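You operate a simulated robot arm through the tools that you are given. There is no shell and no other tool. Be economical: measure what you need, move in short steps, check, and stop when the job is done.

The job below is to be done with a simulated robot arm. You get a single attempt, and the scene is never put back.

TASK
Stack the orange tab box from the folding table on top of the green tab box.
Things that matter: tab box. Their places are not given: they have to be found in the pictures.

The check looks at the end state, three seconds after you hand in, the way a careful person would. Anything else that was tipped, shoved, dropped, spilled or broken makes it a failure.

THE ROBOT
A 6-joint arm with a two-finger parallel gripper, fixed in place. Base frame: the origin is at the foot of the arm, x ahead of it, y to its left, z up; the work surface is at about z = 728. Readings come in mm, degrees, newtons and seconds.
With the tool pointing down near the work surface it reaches from about 200 to 620 mm from the base axis. Its first joint turns from -66.0 to 66.0 degrees. Payload 2.7 kg.
Tool frame: the origin (TCP) lies between the finger pads and is the grasp point; the fingertips stand 23 mm ahead of it; z points along the fingers, y is the line along which they close. Largest opening 94 mm; finger width 38, thickness 10; the body of the gripper, 54 by 96 mm, starts 39 mm behind the TCP.
Orientation is that of the tool frame in the base frame, as [roll, pitch, yaw] about the fixed x, y, z axes, in that order (R = Rz(yaw) Ry(pitch) Rx(roll)). With the fingers straight down and closing along the base's y, the tool's x points along the base's -x, its y along +y and its z along -z.

THE INTERFACE
- The arm moves only by the tool jog_arm. Its arguments are lists of equal length, an entry for each row: "jaw": the finger opening in cm, from 0 to 9.4; "offset": the shift along the tool's x, y, z in cm, a list of three; "angular": the turn, a rotation vector about the tool's x, y, z in degrees, a list of three. In form: {"jaw": [jaw, ...], "offset": [[x, y, z], ...], "angular": [[wx, wy, wz], ...]}. A call has 1 to 10 rows; each row shifts and turns the commanded pose from where the row before left it, along the tool's axes as they then stand. A row lasts 0.2 s, in which the tool goes at most 50 mm and 8.6 degrees; a call with a longer step from one row to the next is refused whole, and so is a gripper value outside its range. A pose out of reach is approached as far as the arm can. The call stops where the force on the tool passes 40 N (or 10 N more than at its start, if that is more) or the arm is blocked; 0.2 s more then pass. The fingers move at their own pace (about 45 mm/s each) and stop on an object; they squeeze with about 24 N. The grip force told is the motor's: it shows also when the fingers shut on nothing. Time passes only in rows, and 0.2 s behind the last, so rows that do not move let the fingers close. The reply holds the time, the measured pose of the TCP, the force on the tool along the base axes, the opening and the grip force, in the units named above and with some noise, and new pictures: "show" is both (left out), scene, wrist or none.
- Cameras (640 x 400 px; columns grow to the right, rows downward): "scene" is fixed at [64.4, -423.3, 1403.6]; the picture's right is [0.87, -0.50, 0.00], its down [-0.29, -0.50, -0.81] and it looks along [0.40, 0.71, -0.58] (base axes); focal length 353 px, centre (320, 200). "wrist" rides on the gripper at [-39, 0, -44] in the tool frame; the picture's right is [0.00, -1.00, 0.00], its down [0.97, 0.00, -0.24] and it looks along [0.24, 0.00, 0.97] (tool axes); focal length 218 px, centre (320, 200).
- probe_pixels(camera, pixels): for up to 12 pixels [column, row] of the newest picture of that camera ("zoom" is the newest enlarged one), the place [x, y, z] in the base frame of the surface seen there, good to about 2 mm. No time passes.
- enlarge(camera, box): a new picture of the part [left, top, right, bottom] of that camera's present view, enlarged. No time passes.
- close_job(): hands the job in; it is judged then, once.

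Keep the steps short. Do not move on a guess: measure, check each grasp and each placing, and mend mistakes. In all there are 60 turns and 150 pictures (those below and enlarged ones count). Leave the gripper open and the arm clear of the work at the hand-in unless told otherwise, and finish with a single line.

The tools are called after "Emit:" as name(argument=value, ...) on one line, values as JSON. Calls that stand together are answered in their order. jog_arm: Moves the arm, as the interface text tells. Its arguments: {"type":"object","properties":{"jaw":{"type":"array","items":{"type":"number"}},"offset":{"type":"array","items":{"type":"array","items":{"type":"number"}}},"angular":{"type":"array","items":{"type":"array","items":{"type":"number"}}},"show":{"type":"string","enum":["both","scene","wrist","none"]}},"required":["jaw","offset","angular"]} The other tools are called the same way: probe_pixels (camera, pixels) gives the place of the surface under pixels of a picture; enlarge (camera, box) takes an enlarged picture of a part of a camera's view; close_job () hands the job in.

At the start:

```text
time_s: 0.0
position: [375.6, 190.9, 1002.5]
tool_rot: [180.0, 0.1, 179.9]
ft_force: [-0.3, -0.4, 0.2]
gripper_width: 93.8
grasp_force: 0.2
```

scene: 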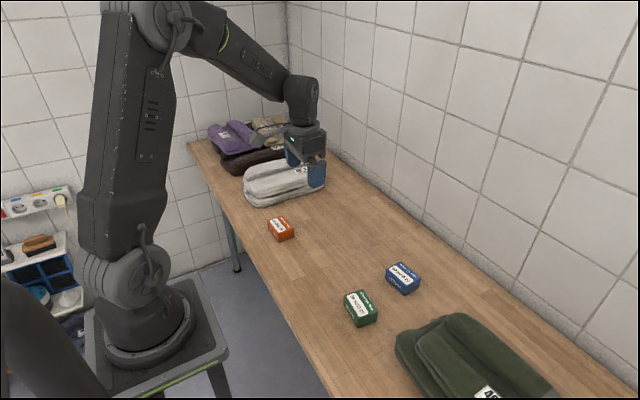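
wrist: 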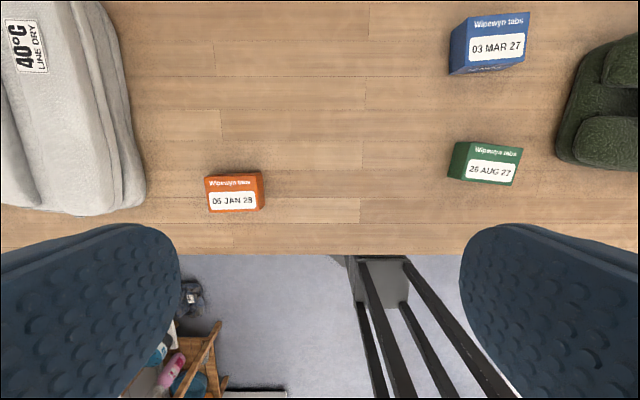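

I see the orange box at scene (281,229) and the green one at (361,308). I'll enlarge both to measure them.

Emit:
enlarge(camera="scene", box=[250, 205, 314, 245])

Emit:
probe_pixels(camera="wrist", pixels=[[207, 179], [261, 174], [262, 206], [210, 211], [234, 182], [455, 145], [521, 150], [514, 184], [450, 178], [490, 170], [488, 45], [300, 200]])

Emit:
enlarge(camera="wrist", box=[180, 150, 292, 220])

Emit:
enlarge(camera="wrist", box=[430, 130, 542, 200])

```text
10.00 times, centred on (282, 225) of scene
```

zoom: 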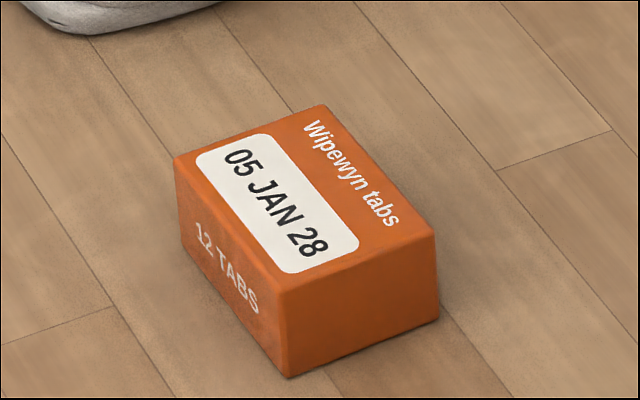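

```text
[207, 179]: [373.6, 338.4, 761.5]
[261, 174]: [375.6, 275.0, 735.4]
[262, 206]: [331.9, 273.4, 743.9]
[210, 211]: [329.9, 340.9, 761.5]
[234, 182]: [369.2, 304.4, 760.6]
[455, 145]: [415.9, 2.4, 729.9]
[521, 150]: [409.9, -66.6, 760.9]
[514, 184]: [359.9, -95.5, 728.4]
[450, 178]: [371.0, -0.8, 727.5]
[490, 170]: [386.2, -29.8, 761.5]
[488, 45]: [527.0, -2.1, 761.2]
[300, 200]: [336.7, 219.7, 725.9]
```

```text
5.71 times, centred on (236, 185) of wrist
```

zoom: 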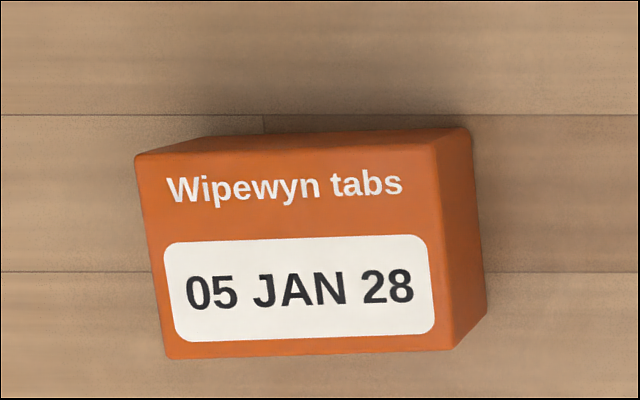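

```text
5.71 times, centred on (486, 165) of wrist
```

zoom: 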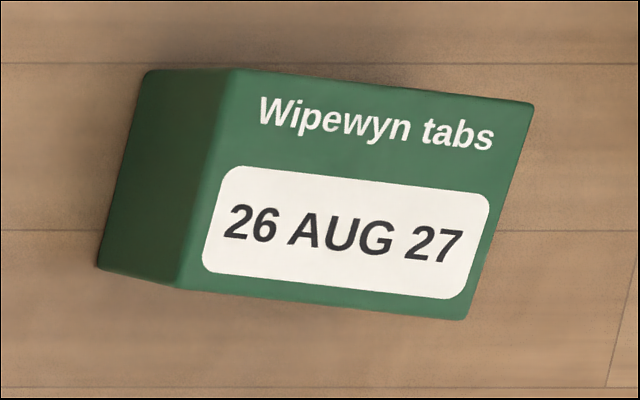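

The tops are at z≈761. Next I'll probe the top-face corners of both boxes for centre and heading.

Emit:
probe_pixels(camera="zoom", pixels=[[240, 76], [526, 108], [462, 314], [190, 284], [345, 195]])

Emit:
probe_pixels(camera="wrist", pixels=[[205.2, 178.2], [254.5, 176], [257.2, 210], [210.3, 211.5], [232, 195]])

```text
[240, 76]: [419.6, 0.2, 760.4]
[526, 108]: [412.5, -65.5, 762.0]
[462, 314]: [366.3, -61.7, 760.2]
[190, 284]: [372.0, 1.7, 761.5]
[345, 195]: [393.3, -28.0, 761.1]
```

```text
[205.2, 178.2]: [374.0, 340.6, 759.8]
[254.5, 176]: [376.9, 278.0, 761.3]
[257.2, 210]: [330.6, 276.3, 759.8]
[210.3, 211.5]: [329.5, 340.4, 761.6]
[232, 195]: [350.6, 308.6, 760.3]
```

Orange's centre is about (353, 309) with its yaw about +1.5°. Green's centre is about (392.6, -31.3) with its yaw about -4.7°. Both are about 64×46×33 mm, long side along y. I'll move above orange at z≈850 with the jaws open, closing along y.

Emit:
jog_arm(jaw=[9.4, 9.4, 9.4, 9.4, 9.4, 9.4], offset=[[0.45, 2.36, -0.0], [0.45, 2.36, 3.8], [0.45, 2.36, 3.8], [0.45, 2.36, 3.8], [0.46, 2.37, 3.8], [0, 0, 0]], angular=[[0, 0, 0], [0, 0, 0], [0, 0, 0], [0, 0, 0], [0, 0, -1.5], [0, 0, 0]])

```text
time_s: 1.4
position: [354.5, 306.7, 850.0]
tool_rot: [179.9, 0.1, -178.6]
ft_force: [0.1, 0.0, 0.4]
gripper_width: 94.2
grasp_force: 0.0
```

scene: 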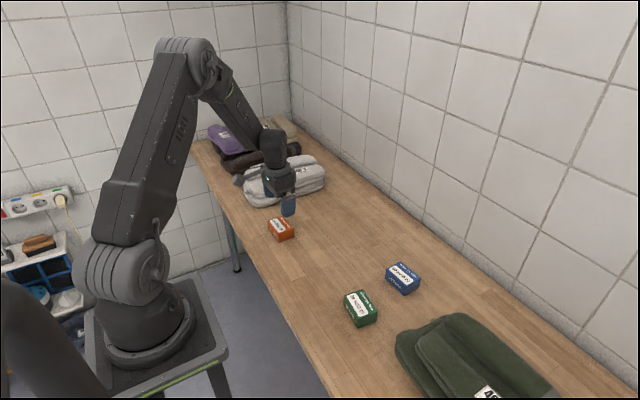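
wrist: 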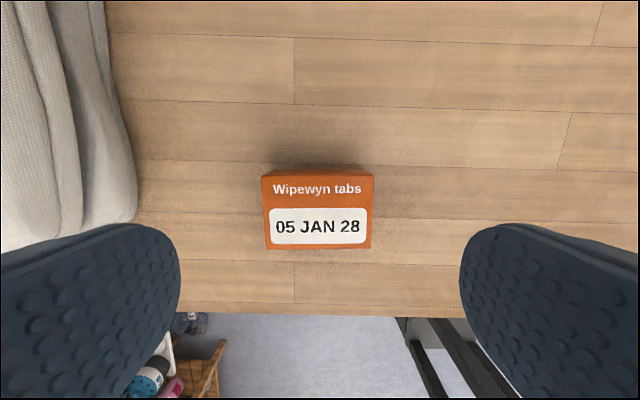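

The box is nearly central in the wrist view. I'll refine its position and check the bag's edge for finger clearance.

Emit:
probe_pixels(camera="wrist", pixels=[[264, 179], [371, 179], [370, 246], [268, 246], [318, 210], [134, 215], [125, 150], [110, 60]])

```text
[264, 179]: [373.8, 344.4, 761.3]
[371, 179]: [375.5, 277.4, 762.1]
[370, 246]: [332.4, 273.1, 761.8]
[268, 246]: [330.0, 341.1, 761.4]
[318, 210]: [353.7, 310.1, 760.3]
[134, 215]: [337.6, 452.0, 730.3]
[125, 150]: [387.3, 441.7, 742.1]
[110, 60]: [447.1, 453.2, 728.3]
```

Orange's centre is (353, 309), and the bag is more than 70 mm clear of the fingers. I'll correct about 2 mm and descend to z≈755.

Emit:
jog_arm(jaw=[9.4, 9.4, 9.4, 9.4, 9.4, 9.4], offset=[[0.15, 0.23, 2.5], [0, 0, 2.5], [0, 0, 2.0], [0, 0, 1.5], [0, 0, 1.0], [0, 0, 0]], angular=[[0, 0, 0], [0, 0, 0], [0, 0, 0], [0, 0, 0], [0, 0, 0], [0, 0, 0]])

```text
time_s: 2.8
position: [352.1, 310.2, 754.7]
tool_rot: [179.9, 0.2, -178.5]
ft_force: [0.9, -0.6, 0.0]
gripper_width: 94.3
grasp_force: 0.0
```

scene: 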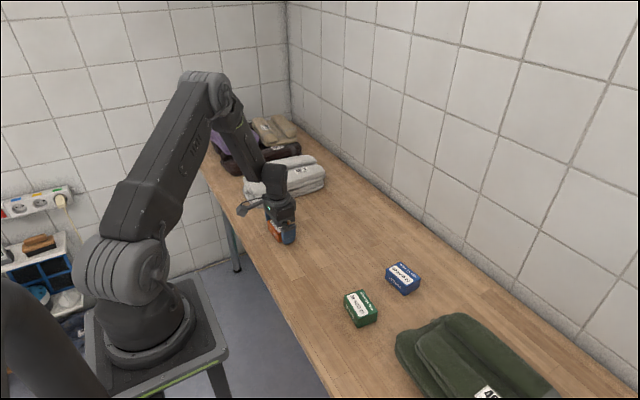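
wrist: 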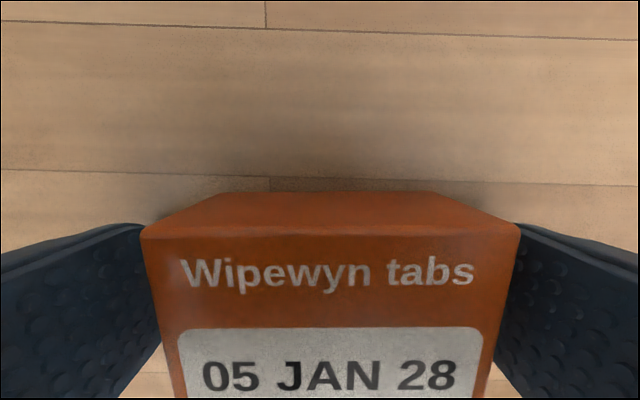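

The fingers sit on both sides of the box. I'll close them.

Emit:
jog_arm(jaw=[5.5, 5.5, 5.5, 5.5, 5.5], offset=[[0, 0, 0], [0, 0, 0], [0, 0, 0], [0, 0, 0], [0, 0, 0]], angular=[[0, 0, 0], [0, 0, 0], [0, 0, 0], [0, 0, 0], [0, 0, 0]], show="wrist")

```text
time_s: 4.0
position: [352.6, 310.5, 754.5]
tool_rot: [-180.0, 0.2, -178.4]
ft_force: [-0.4, -0.4, 0.4]
gripper_width: 69.4
grasp_force: 24.3
```

wrist: 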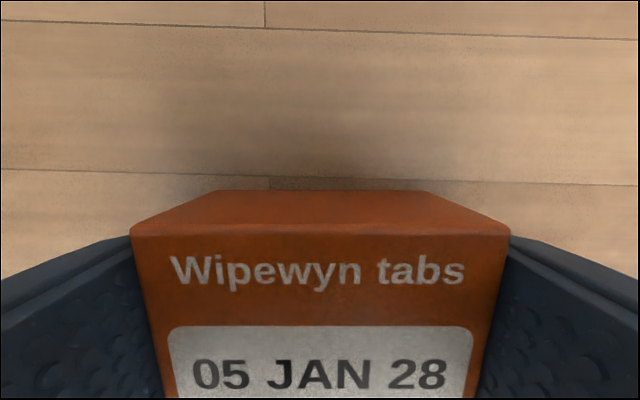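

It's held: width 69.4, grip 24 N. Now I'll lift 100 mm.

Emit:
jog_arm(jaw=[5.5, 5.5, 5.5, 5.5, 5.5], offset=[[0, 0, -1], [0, 0, -2.5], [0, 0, -3], [0, 0, -3.5], [0, 0, 0]], angular=[[0, 0, 0], [0, 0, 0], [0, 0, 0], [0, 0, 0], [0, 0, 0]], show="both")

```text
time_s: 5.2
position: [350.9, 311.2, 854.2]
tool_rot: [180.0, 0.0, -178.5]
ft_force: [-0.2, 0.6, 0.1]
gripper_width: 55.0
grasp_force: 0.1
```

scene: 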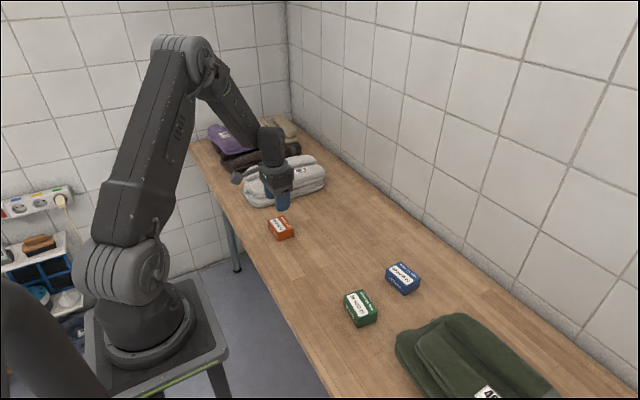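
wrist: 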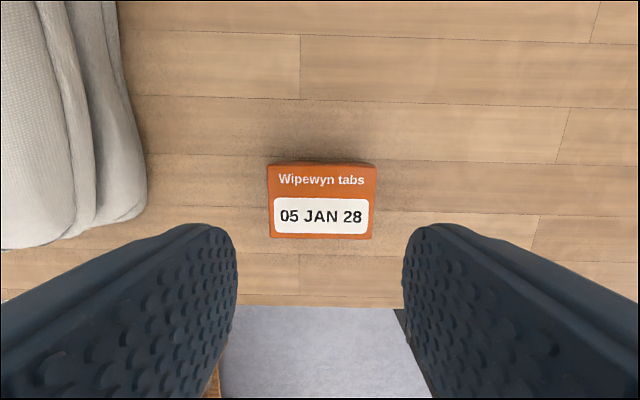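

The box slipped out of the grip and still stands upright. I'll re-measure it where it is now.

Emit:
probe_pixels(camera="wrist", pixels=[[269, 170], [374, 171], [370, 236], [273, 235], [320, 205]])

Emit:
enlarge(camera="scene", box=[250, 205, 314, 245])

```text
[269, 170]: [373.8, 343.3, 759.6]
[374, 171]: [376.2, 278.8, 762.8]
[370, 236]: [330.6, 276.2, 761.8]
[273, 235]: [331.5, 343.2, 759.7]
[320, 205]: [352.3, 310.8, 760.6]
```

```text
10.00 times, centred on (282, 225) of scene
```

zoom: 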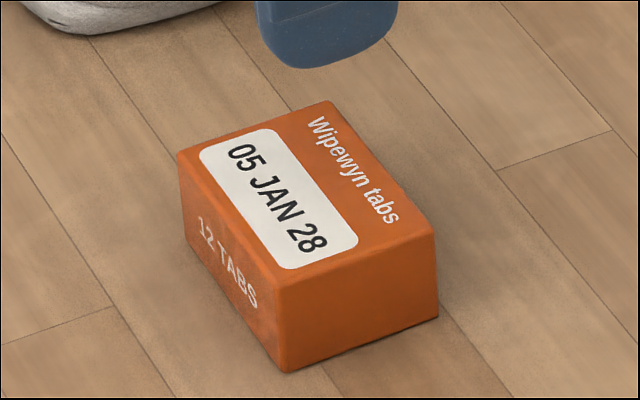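

The box is at (353, 310), intact and upright. I'll open, descend slightly deeper (z≈753), squeeze with the jaw command at 0, then lift slowly.

Emit:
jog_arm(jaw=[9.4, 9.4, 9.4, 9.4, 9.4, 9.4, 9.4, 9.4], offset=[[0, 0, 0], [0, 0, 0], [-0.2, -0.09, 2.5], [0, 0, 2.5], [0, 0, 2.5], [0, 0, 1.6], [0, 0, 1.0], [0, 0, 0]], angular=[[0, 0, 0], [0, 0, 0], [0, 0, 0], [0, 0, 0], [0, 0, 0], [0, 0, 0], [0, 0, 0], [0, 0, 0]], show="wrist")

Emit:
jog_arm(jaw=[0, 0, 0, 0, 0, 0], offset=[[0, 0, 0], [0, 0, 0], [0, 0, 0], [0, 0, 0], [0, 0, 0], [0, 0, 0]], angular=[[0, 0, 0], [0, 0, 0], [0, 0, 0], [0, 0, 0], [0, 0, 0], [0, 0, 0]], show="wrist")

Emit:
jog_arm(jaw=[0, 0, 0, 0, 0], offset=[[0, 0, -0.1], [0, 0, -0.2], [0, 0, -0.2], [0, 0, -0.2], [0, 0, 0]], angular=[[0, 0, 0], [0, 0, 0], [0, 0, 0], [0, 0, 0], [0, 0, 0]])

```text
time_s: 7.0
position: [353.7, 311.9, 754.7]
tool_rot: [179.9, 0.0, -178.6]
ft_force: [-0.1, -0.4, -0.6]
gripper_width: 93.8
grasp_force: 0.0
```

wrist: 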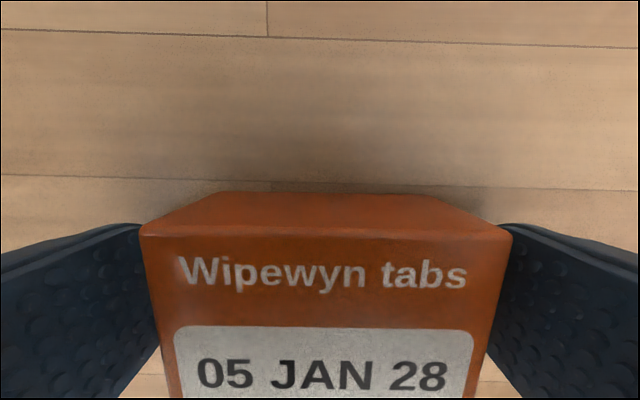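

```text
time_s: 8.4
position: [353.5, 310.3, 754.0]
tool_rot: [-180.0, 0.1, -178.6]
ft_force: [-0.1, -0.3, 0.1]
gripper_width: 69.8
grasp_force: 23.6
```

wrist: 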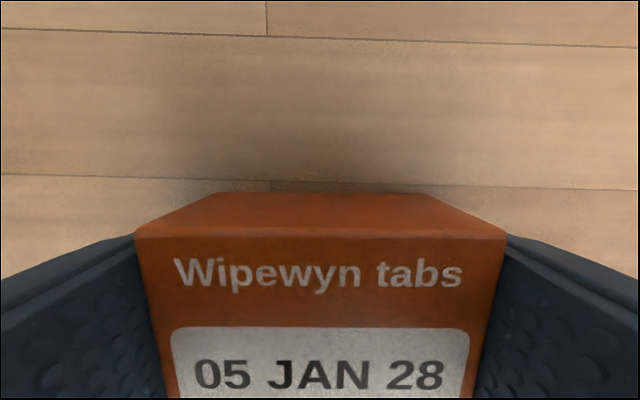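

```text
time_s: 9.6
position: [354.4, 310.2, 761.8]
tool_rot: [179.9, 0.1, -178.5]
ft_force: [0.2, 0.3, -0.9]
gripper_width: 69.5
grasp_force: 23.6
```

scene: 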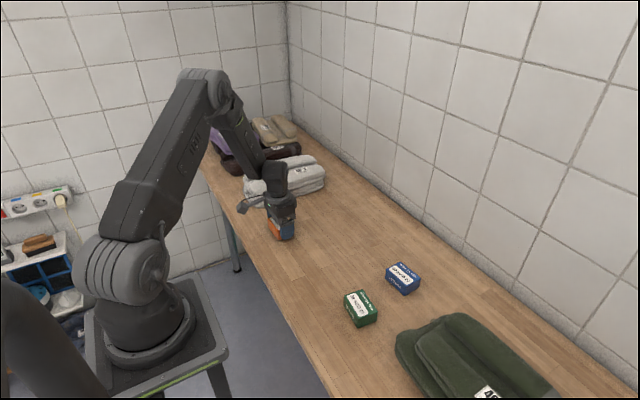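
wrist: 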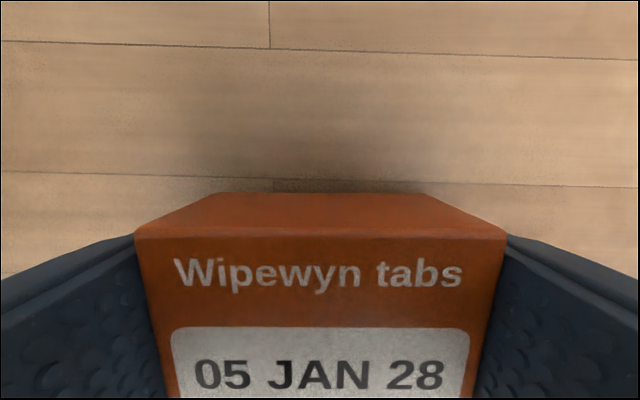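

The box stays put in the wrist view and rises with the gripper. I'll keep lifting in gentle steps.

Emit:
jog_arm(jaw=[0, 0, 0, 0, 0, 0, 0], offset=[[0, 0, -0.5], [0, 0, -0.8], [0, 0, -1], [0, 0, -1], [0, 0, -1], [0, 0, -0.5], [0, 0, 0]], angular=[[0, 0, 0], [0, 0, 0], [0, 0, 0], [0, 0, 0], [0, 0, 0], [0, 0, 0], [0, 0, 0]])

```text
time_s: 11.2
position: [353.7, 310.1, 809.3]
tool_rot: [179.9, 0.1, -178.5]
ft_force: [-0.2, 0.4, -1.2]
gripper_width: 69.6
grasp_force: 24.0
```

scene: 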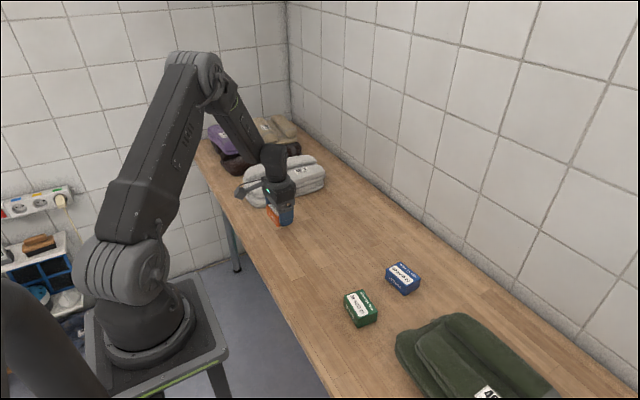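
wrist: 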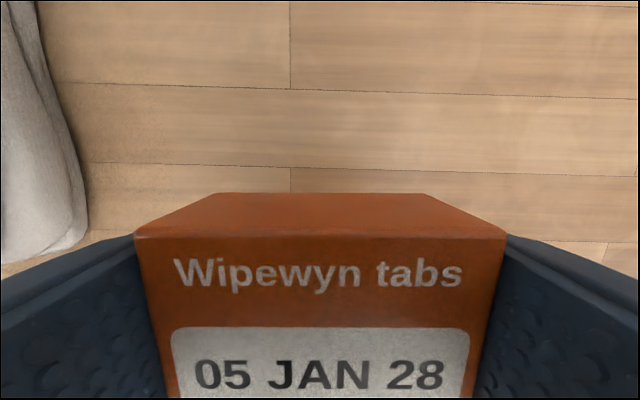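

The hold is firm. Now I'll carry it gently toward green, rising a little.

Emit:
jog_arm(jaw=[0, 0, 0, 0, 0, 0, 0, 0, 0, 0], offset=[[0, -0.5, -0.5], [0, -1, -0.8], [-0.2, -1.5, -0.7], [-0.2, -2, 0], [-0.2, -2, 0], [-0.2, -2, 0], [-0.2, -2, 0], [-0.2, -2, 0], [-0.2, -2, 0], [-0.2, -2, 0]], angular=[[0, 0, 0], [0, 0, 0], [0, 0, 0], [0, 0, 0], [0, 0, 0], [0, 0, 0], [0, 0, 0], [0, 0, 0], [0, 0, 0], [0, 0, 0]], show="wrist")

Emit:
jog_arm(jaw=[0, 0, 0, 0, 0, 0, 0, 0, 0, 0], offset=[[-0.2, -2, 0], [-0.2, -2, 0], [-0.2, -2, 0], [-0.2, -2, 0], [-0.2, -2, 0], [-0.2, -2, 0], [-0.2, -1.7, 0], [0, -1, 0], [0, -0.5, 0], [0, 0, 0]], angular=[[0, 0, 0], [0, 0, 0], [0, 0, 0], [0, 0, 0], [0, 0, 1], [0, 0, 1], [0, 0, 1], [0, 0, 1], [0, 0, 1], [0, 0, 1.2]])

```text
time_s: 13.4
position: [376.6, 140.7, 829.4]
tool_rot: [179.9, 0.1, -178.4]
ft_force: [0.6, -0.3, -1.4]
gripper_width: 69.7
grasp_force: 24.1
```

wrist: 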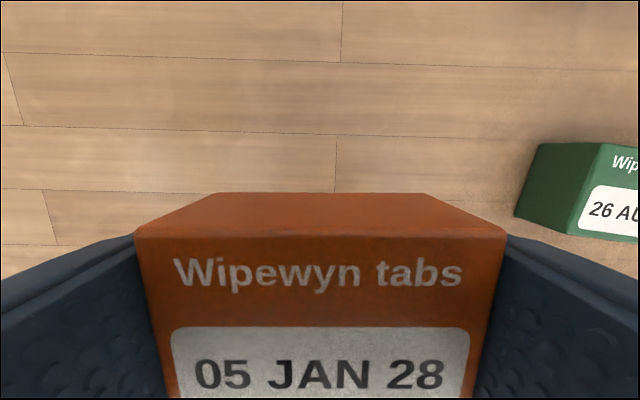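

```text
time_s: 15.6
position: [391.5, -10.7, 829.4]
tool_rot: [179.9, 0.1, 175.2]
ft_force: [0.0, -0.1, -0.7]
gripper_width: 69.6
grasp_force: 23.4
```

scene: 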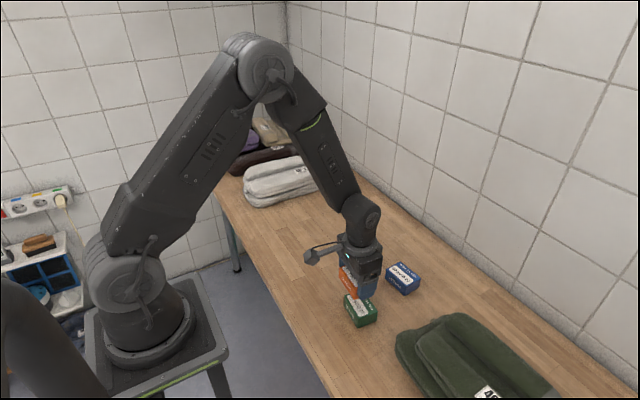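
wrist: 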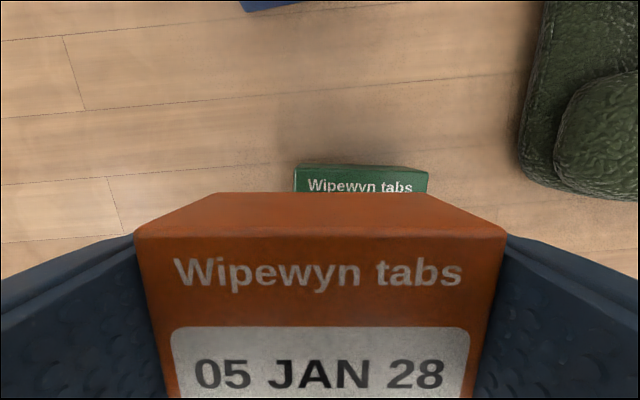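

Orange is above green, about 20 mm short in y. I'll measure green's visible edge and the held box's top corners.

Emit:
probe_pixels(camera="wrist", pixels=[[298, 171], [426, 173], [298, 188], [425, 190], [138, 240], [503, 240], [320, 240], [158, 396], [482, 396]])

Emit:
enlarge(camera="wrist", box=[280, 155, 440, 255])

Emit:
enlarge(camera="scene", box=[320, 255, 400, 335])

```text
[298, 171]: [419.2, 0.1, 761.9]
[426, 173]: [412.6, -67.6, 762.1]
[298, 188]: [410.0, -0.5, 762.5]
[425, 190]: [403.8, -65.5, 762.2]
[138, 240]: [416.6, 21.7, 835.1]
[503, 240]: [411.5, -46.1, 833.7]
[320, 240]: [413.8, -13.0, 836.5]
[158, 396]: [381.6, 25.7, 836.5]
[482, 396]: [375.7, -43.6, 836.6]
```

```text
4.00 times, centred on (360, 205) of wrist
```

zoom: 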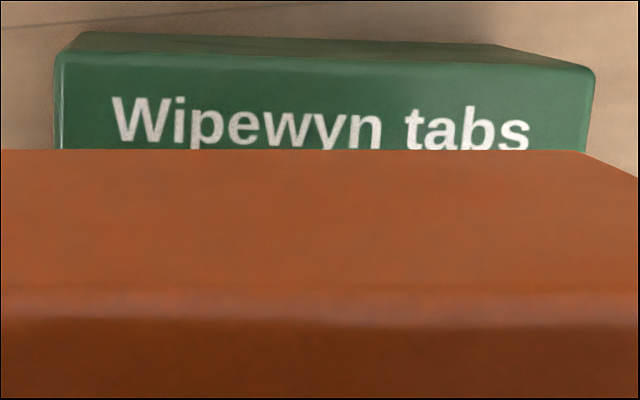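

```text
5.00 times, centred on (360, 295) of scene
```

zoom: 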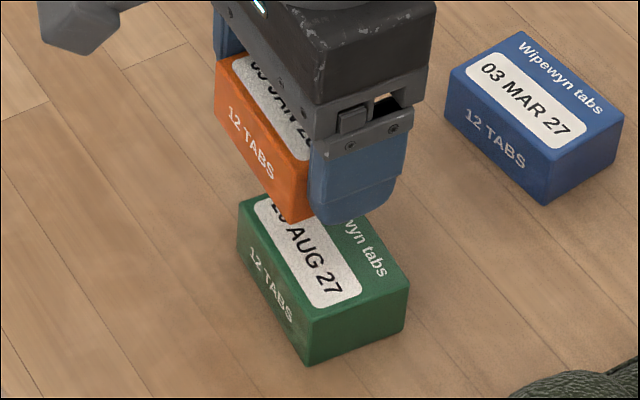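

I need to move about 1.3 mm in +x and 20.8 mm in -y, plus 0.5° of yaw. I'll do that at height and then go down to about 9 mm above contact, which should be near TCP z≈788.

Emit:
jog_arm(jaw=[0, 0, 0, 0, 0, 0, 0], offset=[[-0.1, -0.8, 0], [-0.1, -0.8, 0], [-0.1, -0.46, 0], [0, 0, 1], [0, 0, 1.2], [0, 0, 1], [0, 0, 0]], angular=[[0, 0, 0], [0, 0, 0], [0, 0, 0.5], [0, 0, 0], [0, 0, 0], [0, 0, 0], [0, 0, 0]])

Emit:
enlarge(camera="scene", box=[320, 255, 400, 335])

```text
time_s: 17.2
position: [392.6, -32.2, 796.7]
tool_rot: [179.8, 0.1, 174.8]
ft_force: [0.4, 0.0, -0.7]
gripper_width: 69.6
grasp_force: 24.1
```

scene: 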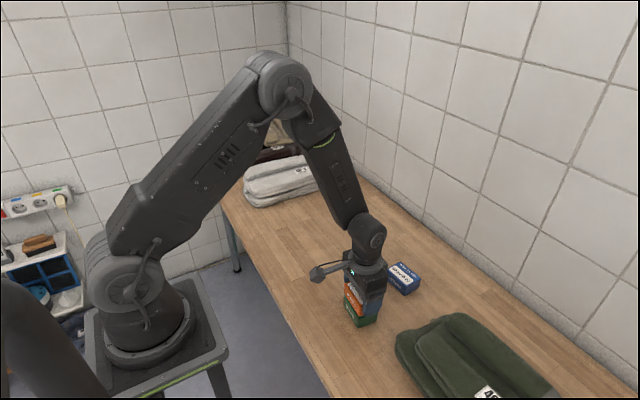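
wrist: 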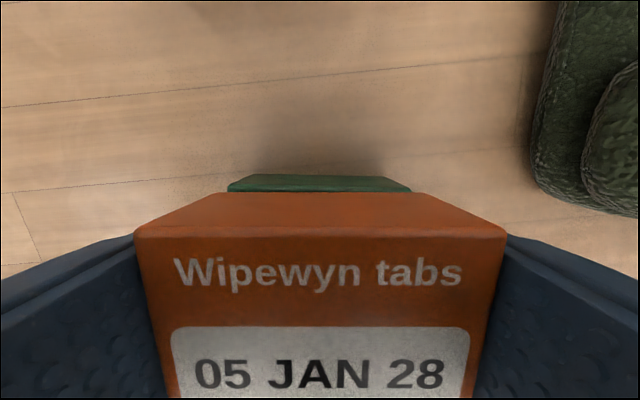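

```text
5.00 times, centred on (360, 295) of scene
```

zoom: 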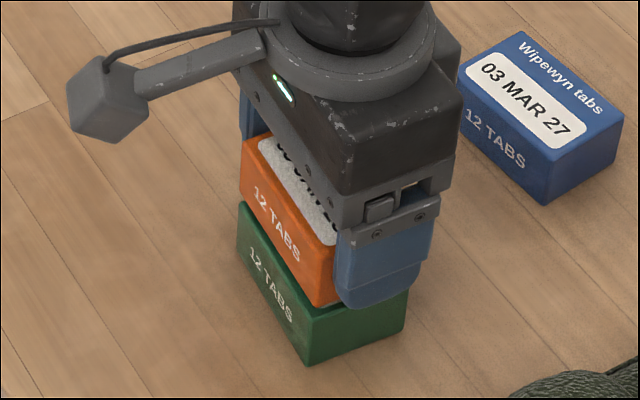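

The boxes line up in both views. I'll lower slowly to z≈789.

Emit:
jog_arm(jaw=[0, 0, 0, 0, 0], offset=[[0, 0, 0.3], [0, 0, 0.2], [0, 0, 0.15], [0, 0, 0.1], [0, 0, 0]], angular=[[0, 0, 0], [0, 0, 0], [0, 0, 0], [0, 0, 0], [0, 0, 0]])

Emit:
enlarge(camera="scene", box=[320, 265, 400, 335])

```text
time_s: 18.4
position: [393.2, -32.2, 789.7]
tool_rot: [179.9, 0.1, 174.8]
ft_force: [0.0, 0.6, -1.4]
gripper_width: 69.8
grasp_force: 23.7
```

scene: 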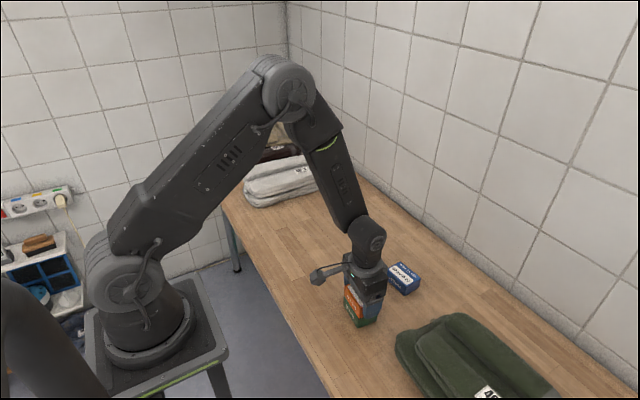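
wrist: 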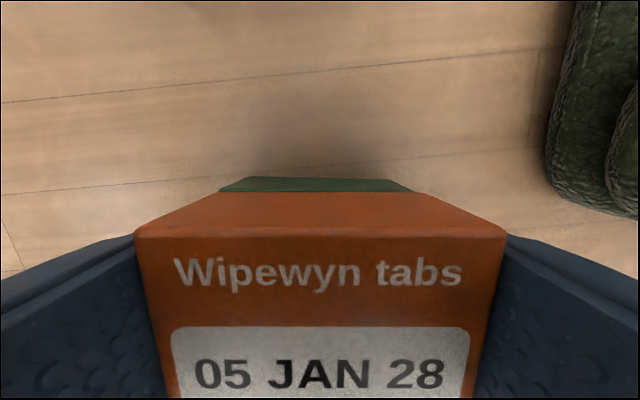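

```text
5.71 times, centred on (360, 300) of scene
```

zoom: 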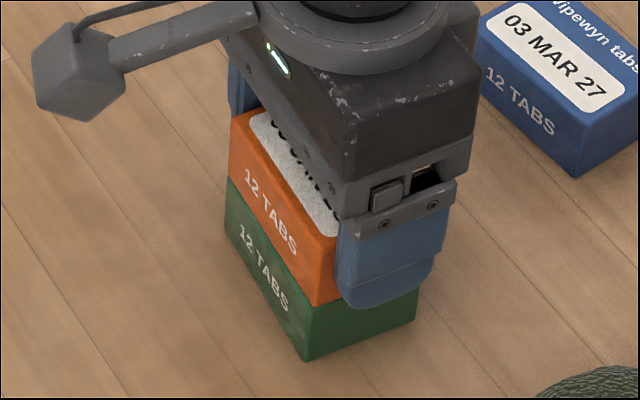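

There's no contact yet; the force is still only the box's weight. I'll go down 1 mm at a time for 2 mm and read the force.

Emit:
jog_arm(jaw=[0, 0, 0], offset=[[0, 0, 0.1], [0, 0, 0.08], [0, 0, 0]], angular=[[0, 0, 0], [0, 0, 0], [0, 0, 0]], show="none")

```text
time_s: 19.2
position: [392.0, -30.6, 789.1]
tool_rot: [179.8, 0.0, 174.8]
ft_force: [-3.9, 0.8, 12.5]
gripper_width: 69.5
grasp_force: 24.0
```

It touched: 12.5 N upward. I'll back off 0.8 mm to relieve the load, then open slowly.

Emit:
jog_arm(jaw=[0, 0], offset=[[0, 0, -0.08], [0, 0, 0]], angular=[[0, 0, 0], [0, 0, 0]], show="none")

Emit:
jog_arm(jaw=[7.0, 7.2, 7.6, 8.2, 9.0, 9.0], offset=[[0, 0, 0], [0, 0, 0], [0, 0, 0], [0, 0, 0], [0, 0, 0], [0, 0, 0]], angular=[[0, 0, 0], [0, 0, 0], [0, 0, 0], [0, 0, 0], [0, 0, 0], [0, 0, 0]])

Emit:
enlarge(camera="scene", box=[320, 265, 400, 335])

```text
time_s: 19.8
position: [391.5, -32.0, 787.7]
tool_rot: [179.9, 0.0, 174.9]
ft_force: [0.3, -0.3, -0.4]
gripper_width: 69.7
grasp_force: 23.7
```

```text
time_s: 21.2
position: [391.5, -31.8, 789.1]
tool_rot: [179.9, 0.1, 174.9]
ft_force: [0.1, 0.7, 0.4]
gripper_width: 90.1
grasp_force: 0.0
```

scene: 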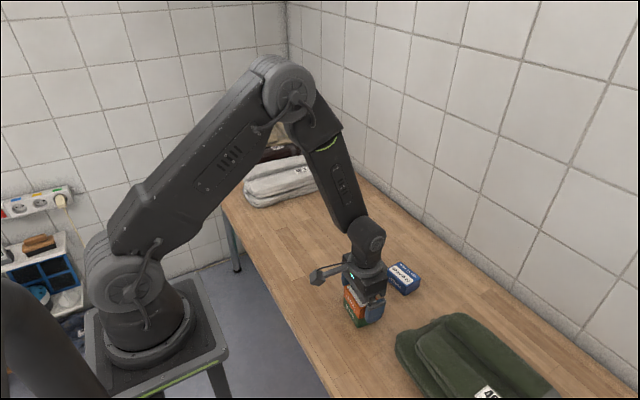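
wrist: 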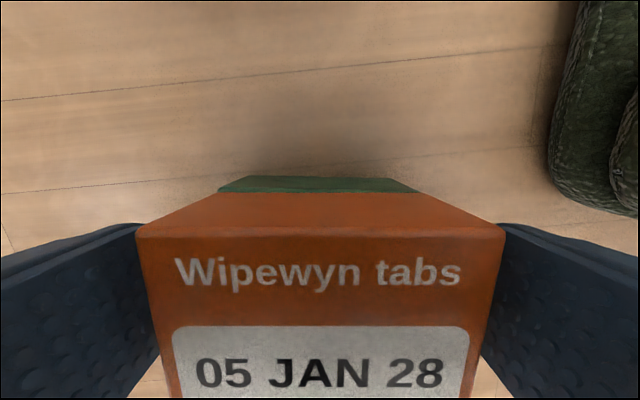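

```text
5.71 times, centred on (360, 300) of scene
```

zoom: 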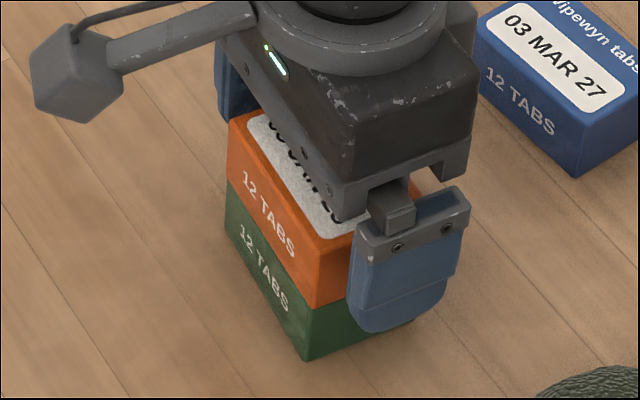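

The box is released and sits square on green. I'll rise straight up and check.

Emit:
jog_arm(jaw=[9.4, 9.4, 9.4, 9.4, 9.4, 9.4, 9.4], offset=[[0, 0, -1], [0, 0, -2], [0, 0, -3], [0, 0, -4], [0, 0, -4], [0, 0, -4], [0, 0, 0]], angular=[[0, 0, 0], [0, 0, 0], [0, 0, 0], [0, 0, 0], [0, 0, 0], [0, 0, 0], [0, 0, 0]])

Emit:
enlarge(camera="scene", box=[320, 265, 400, 335])

```text
time_s: 22.8
position: [392.8, -30.3, 967.7]
tool_rot: [179.9, 0.1, 174.8]
ft_force: [0.6, 0.2, 0.2]
gripper_width: 93.9
grasp_force: 0.1
```

scene: 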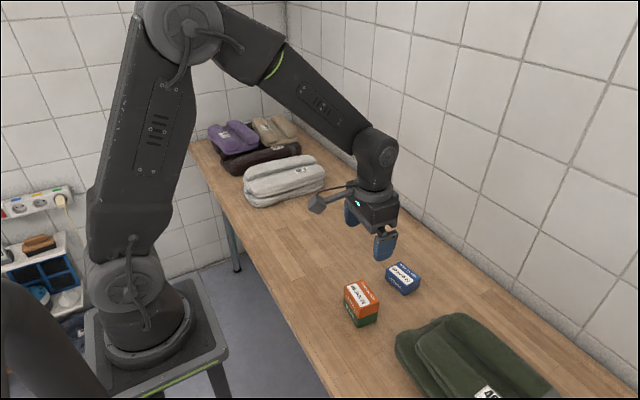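
wrist: 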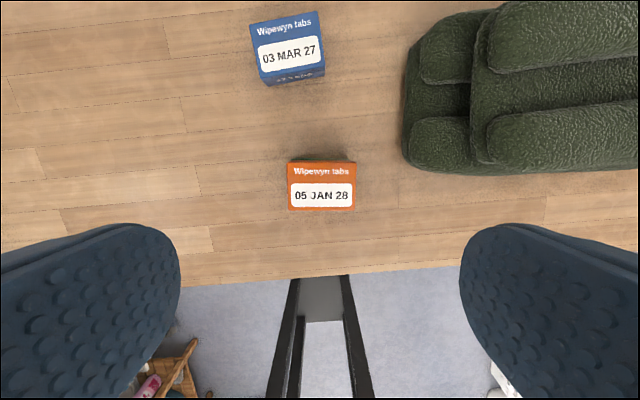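

```text
5.71 times, centred on (360, 300) of scene
```

zoom: 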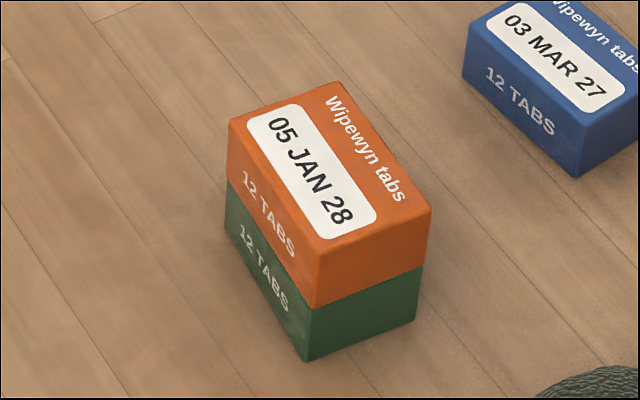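

The stack is square and stable, nothing else moved, and the gripper is open and clear. I'll hand it in.

Emit:
close_job()

```text
The job is handed in.
```

The orange tab box is stacked square on the green one; it slipped from my first grip during the lift and dropped upright with no visible damage, and nothing else was disturbed.
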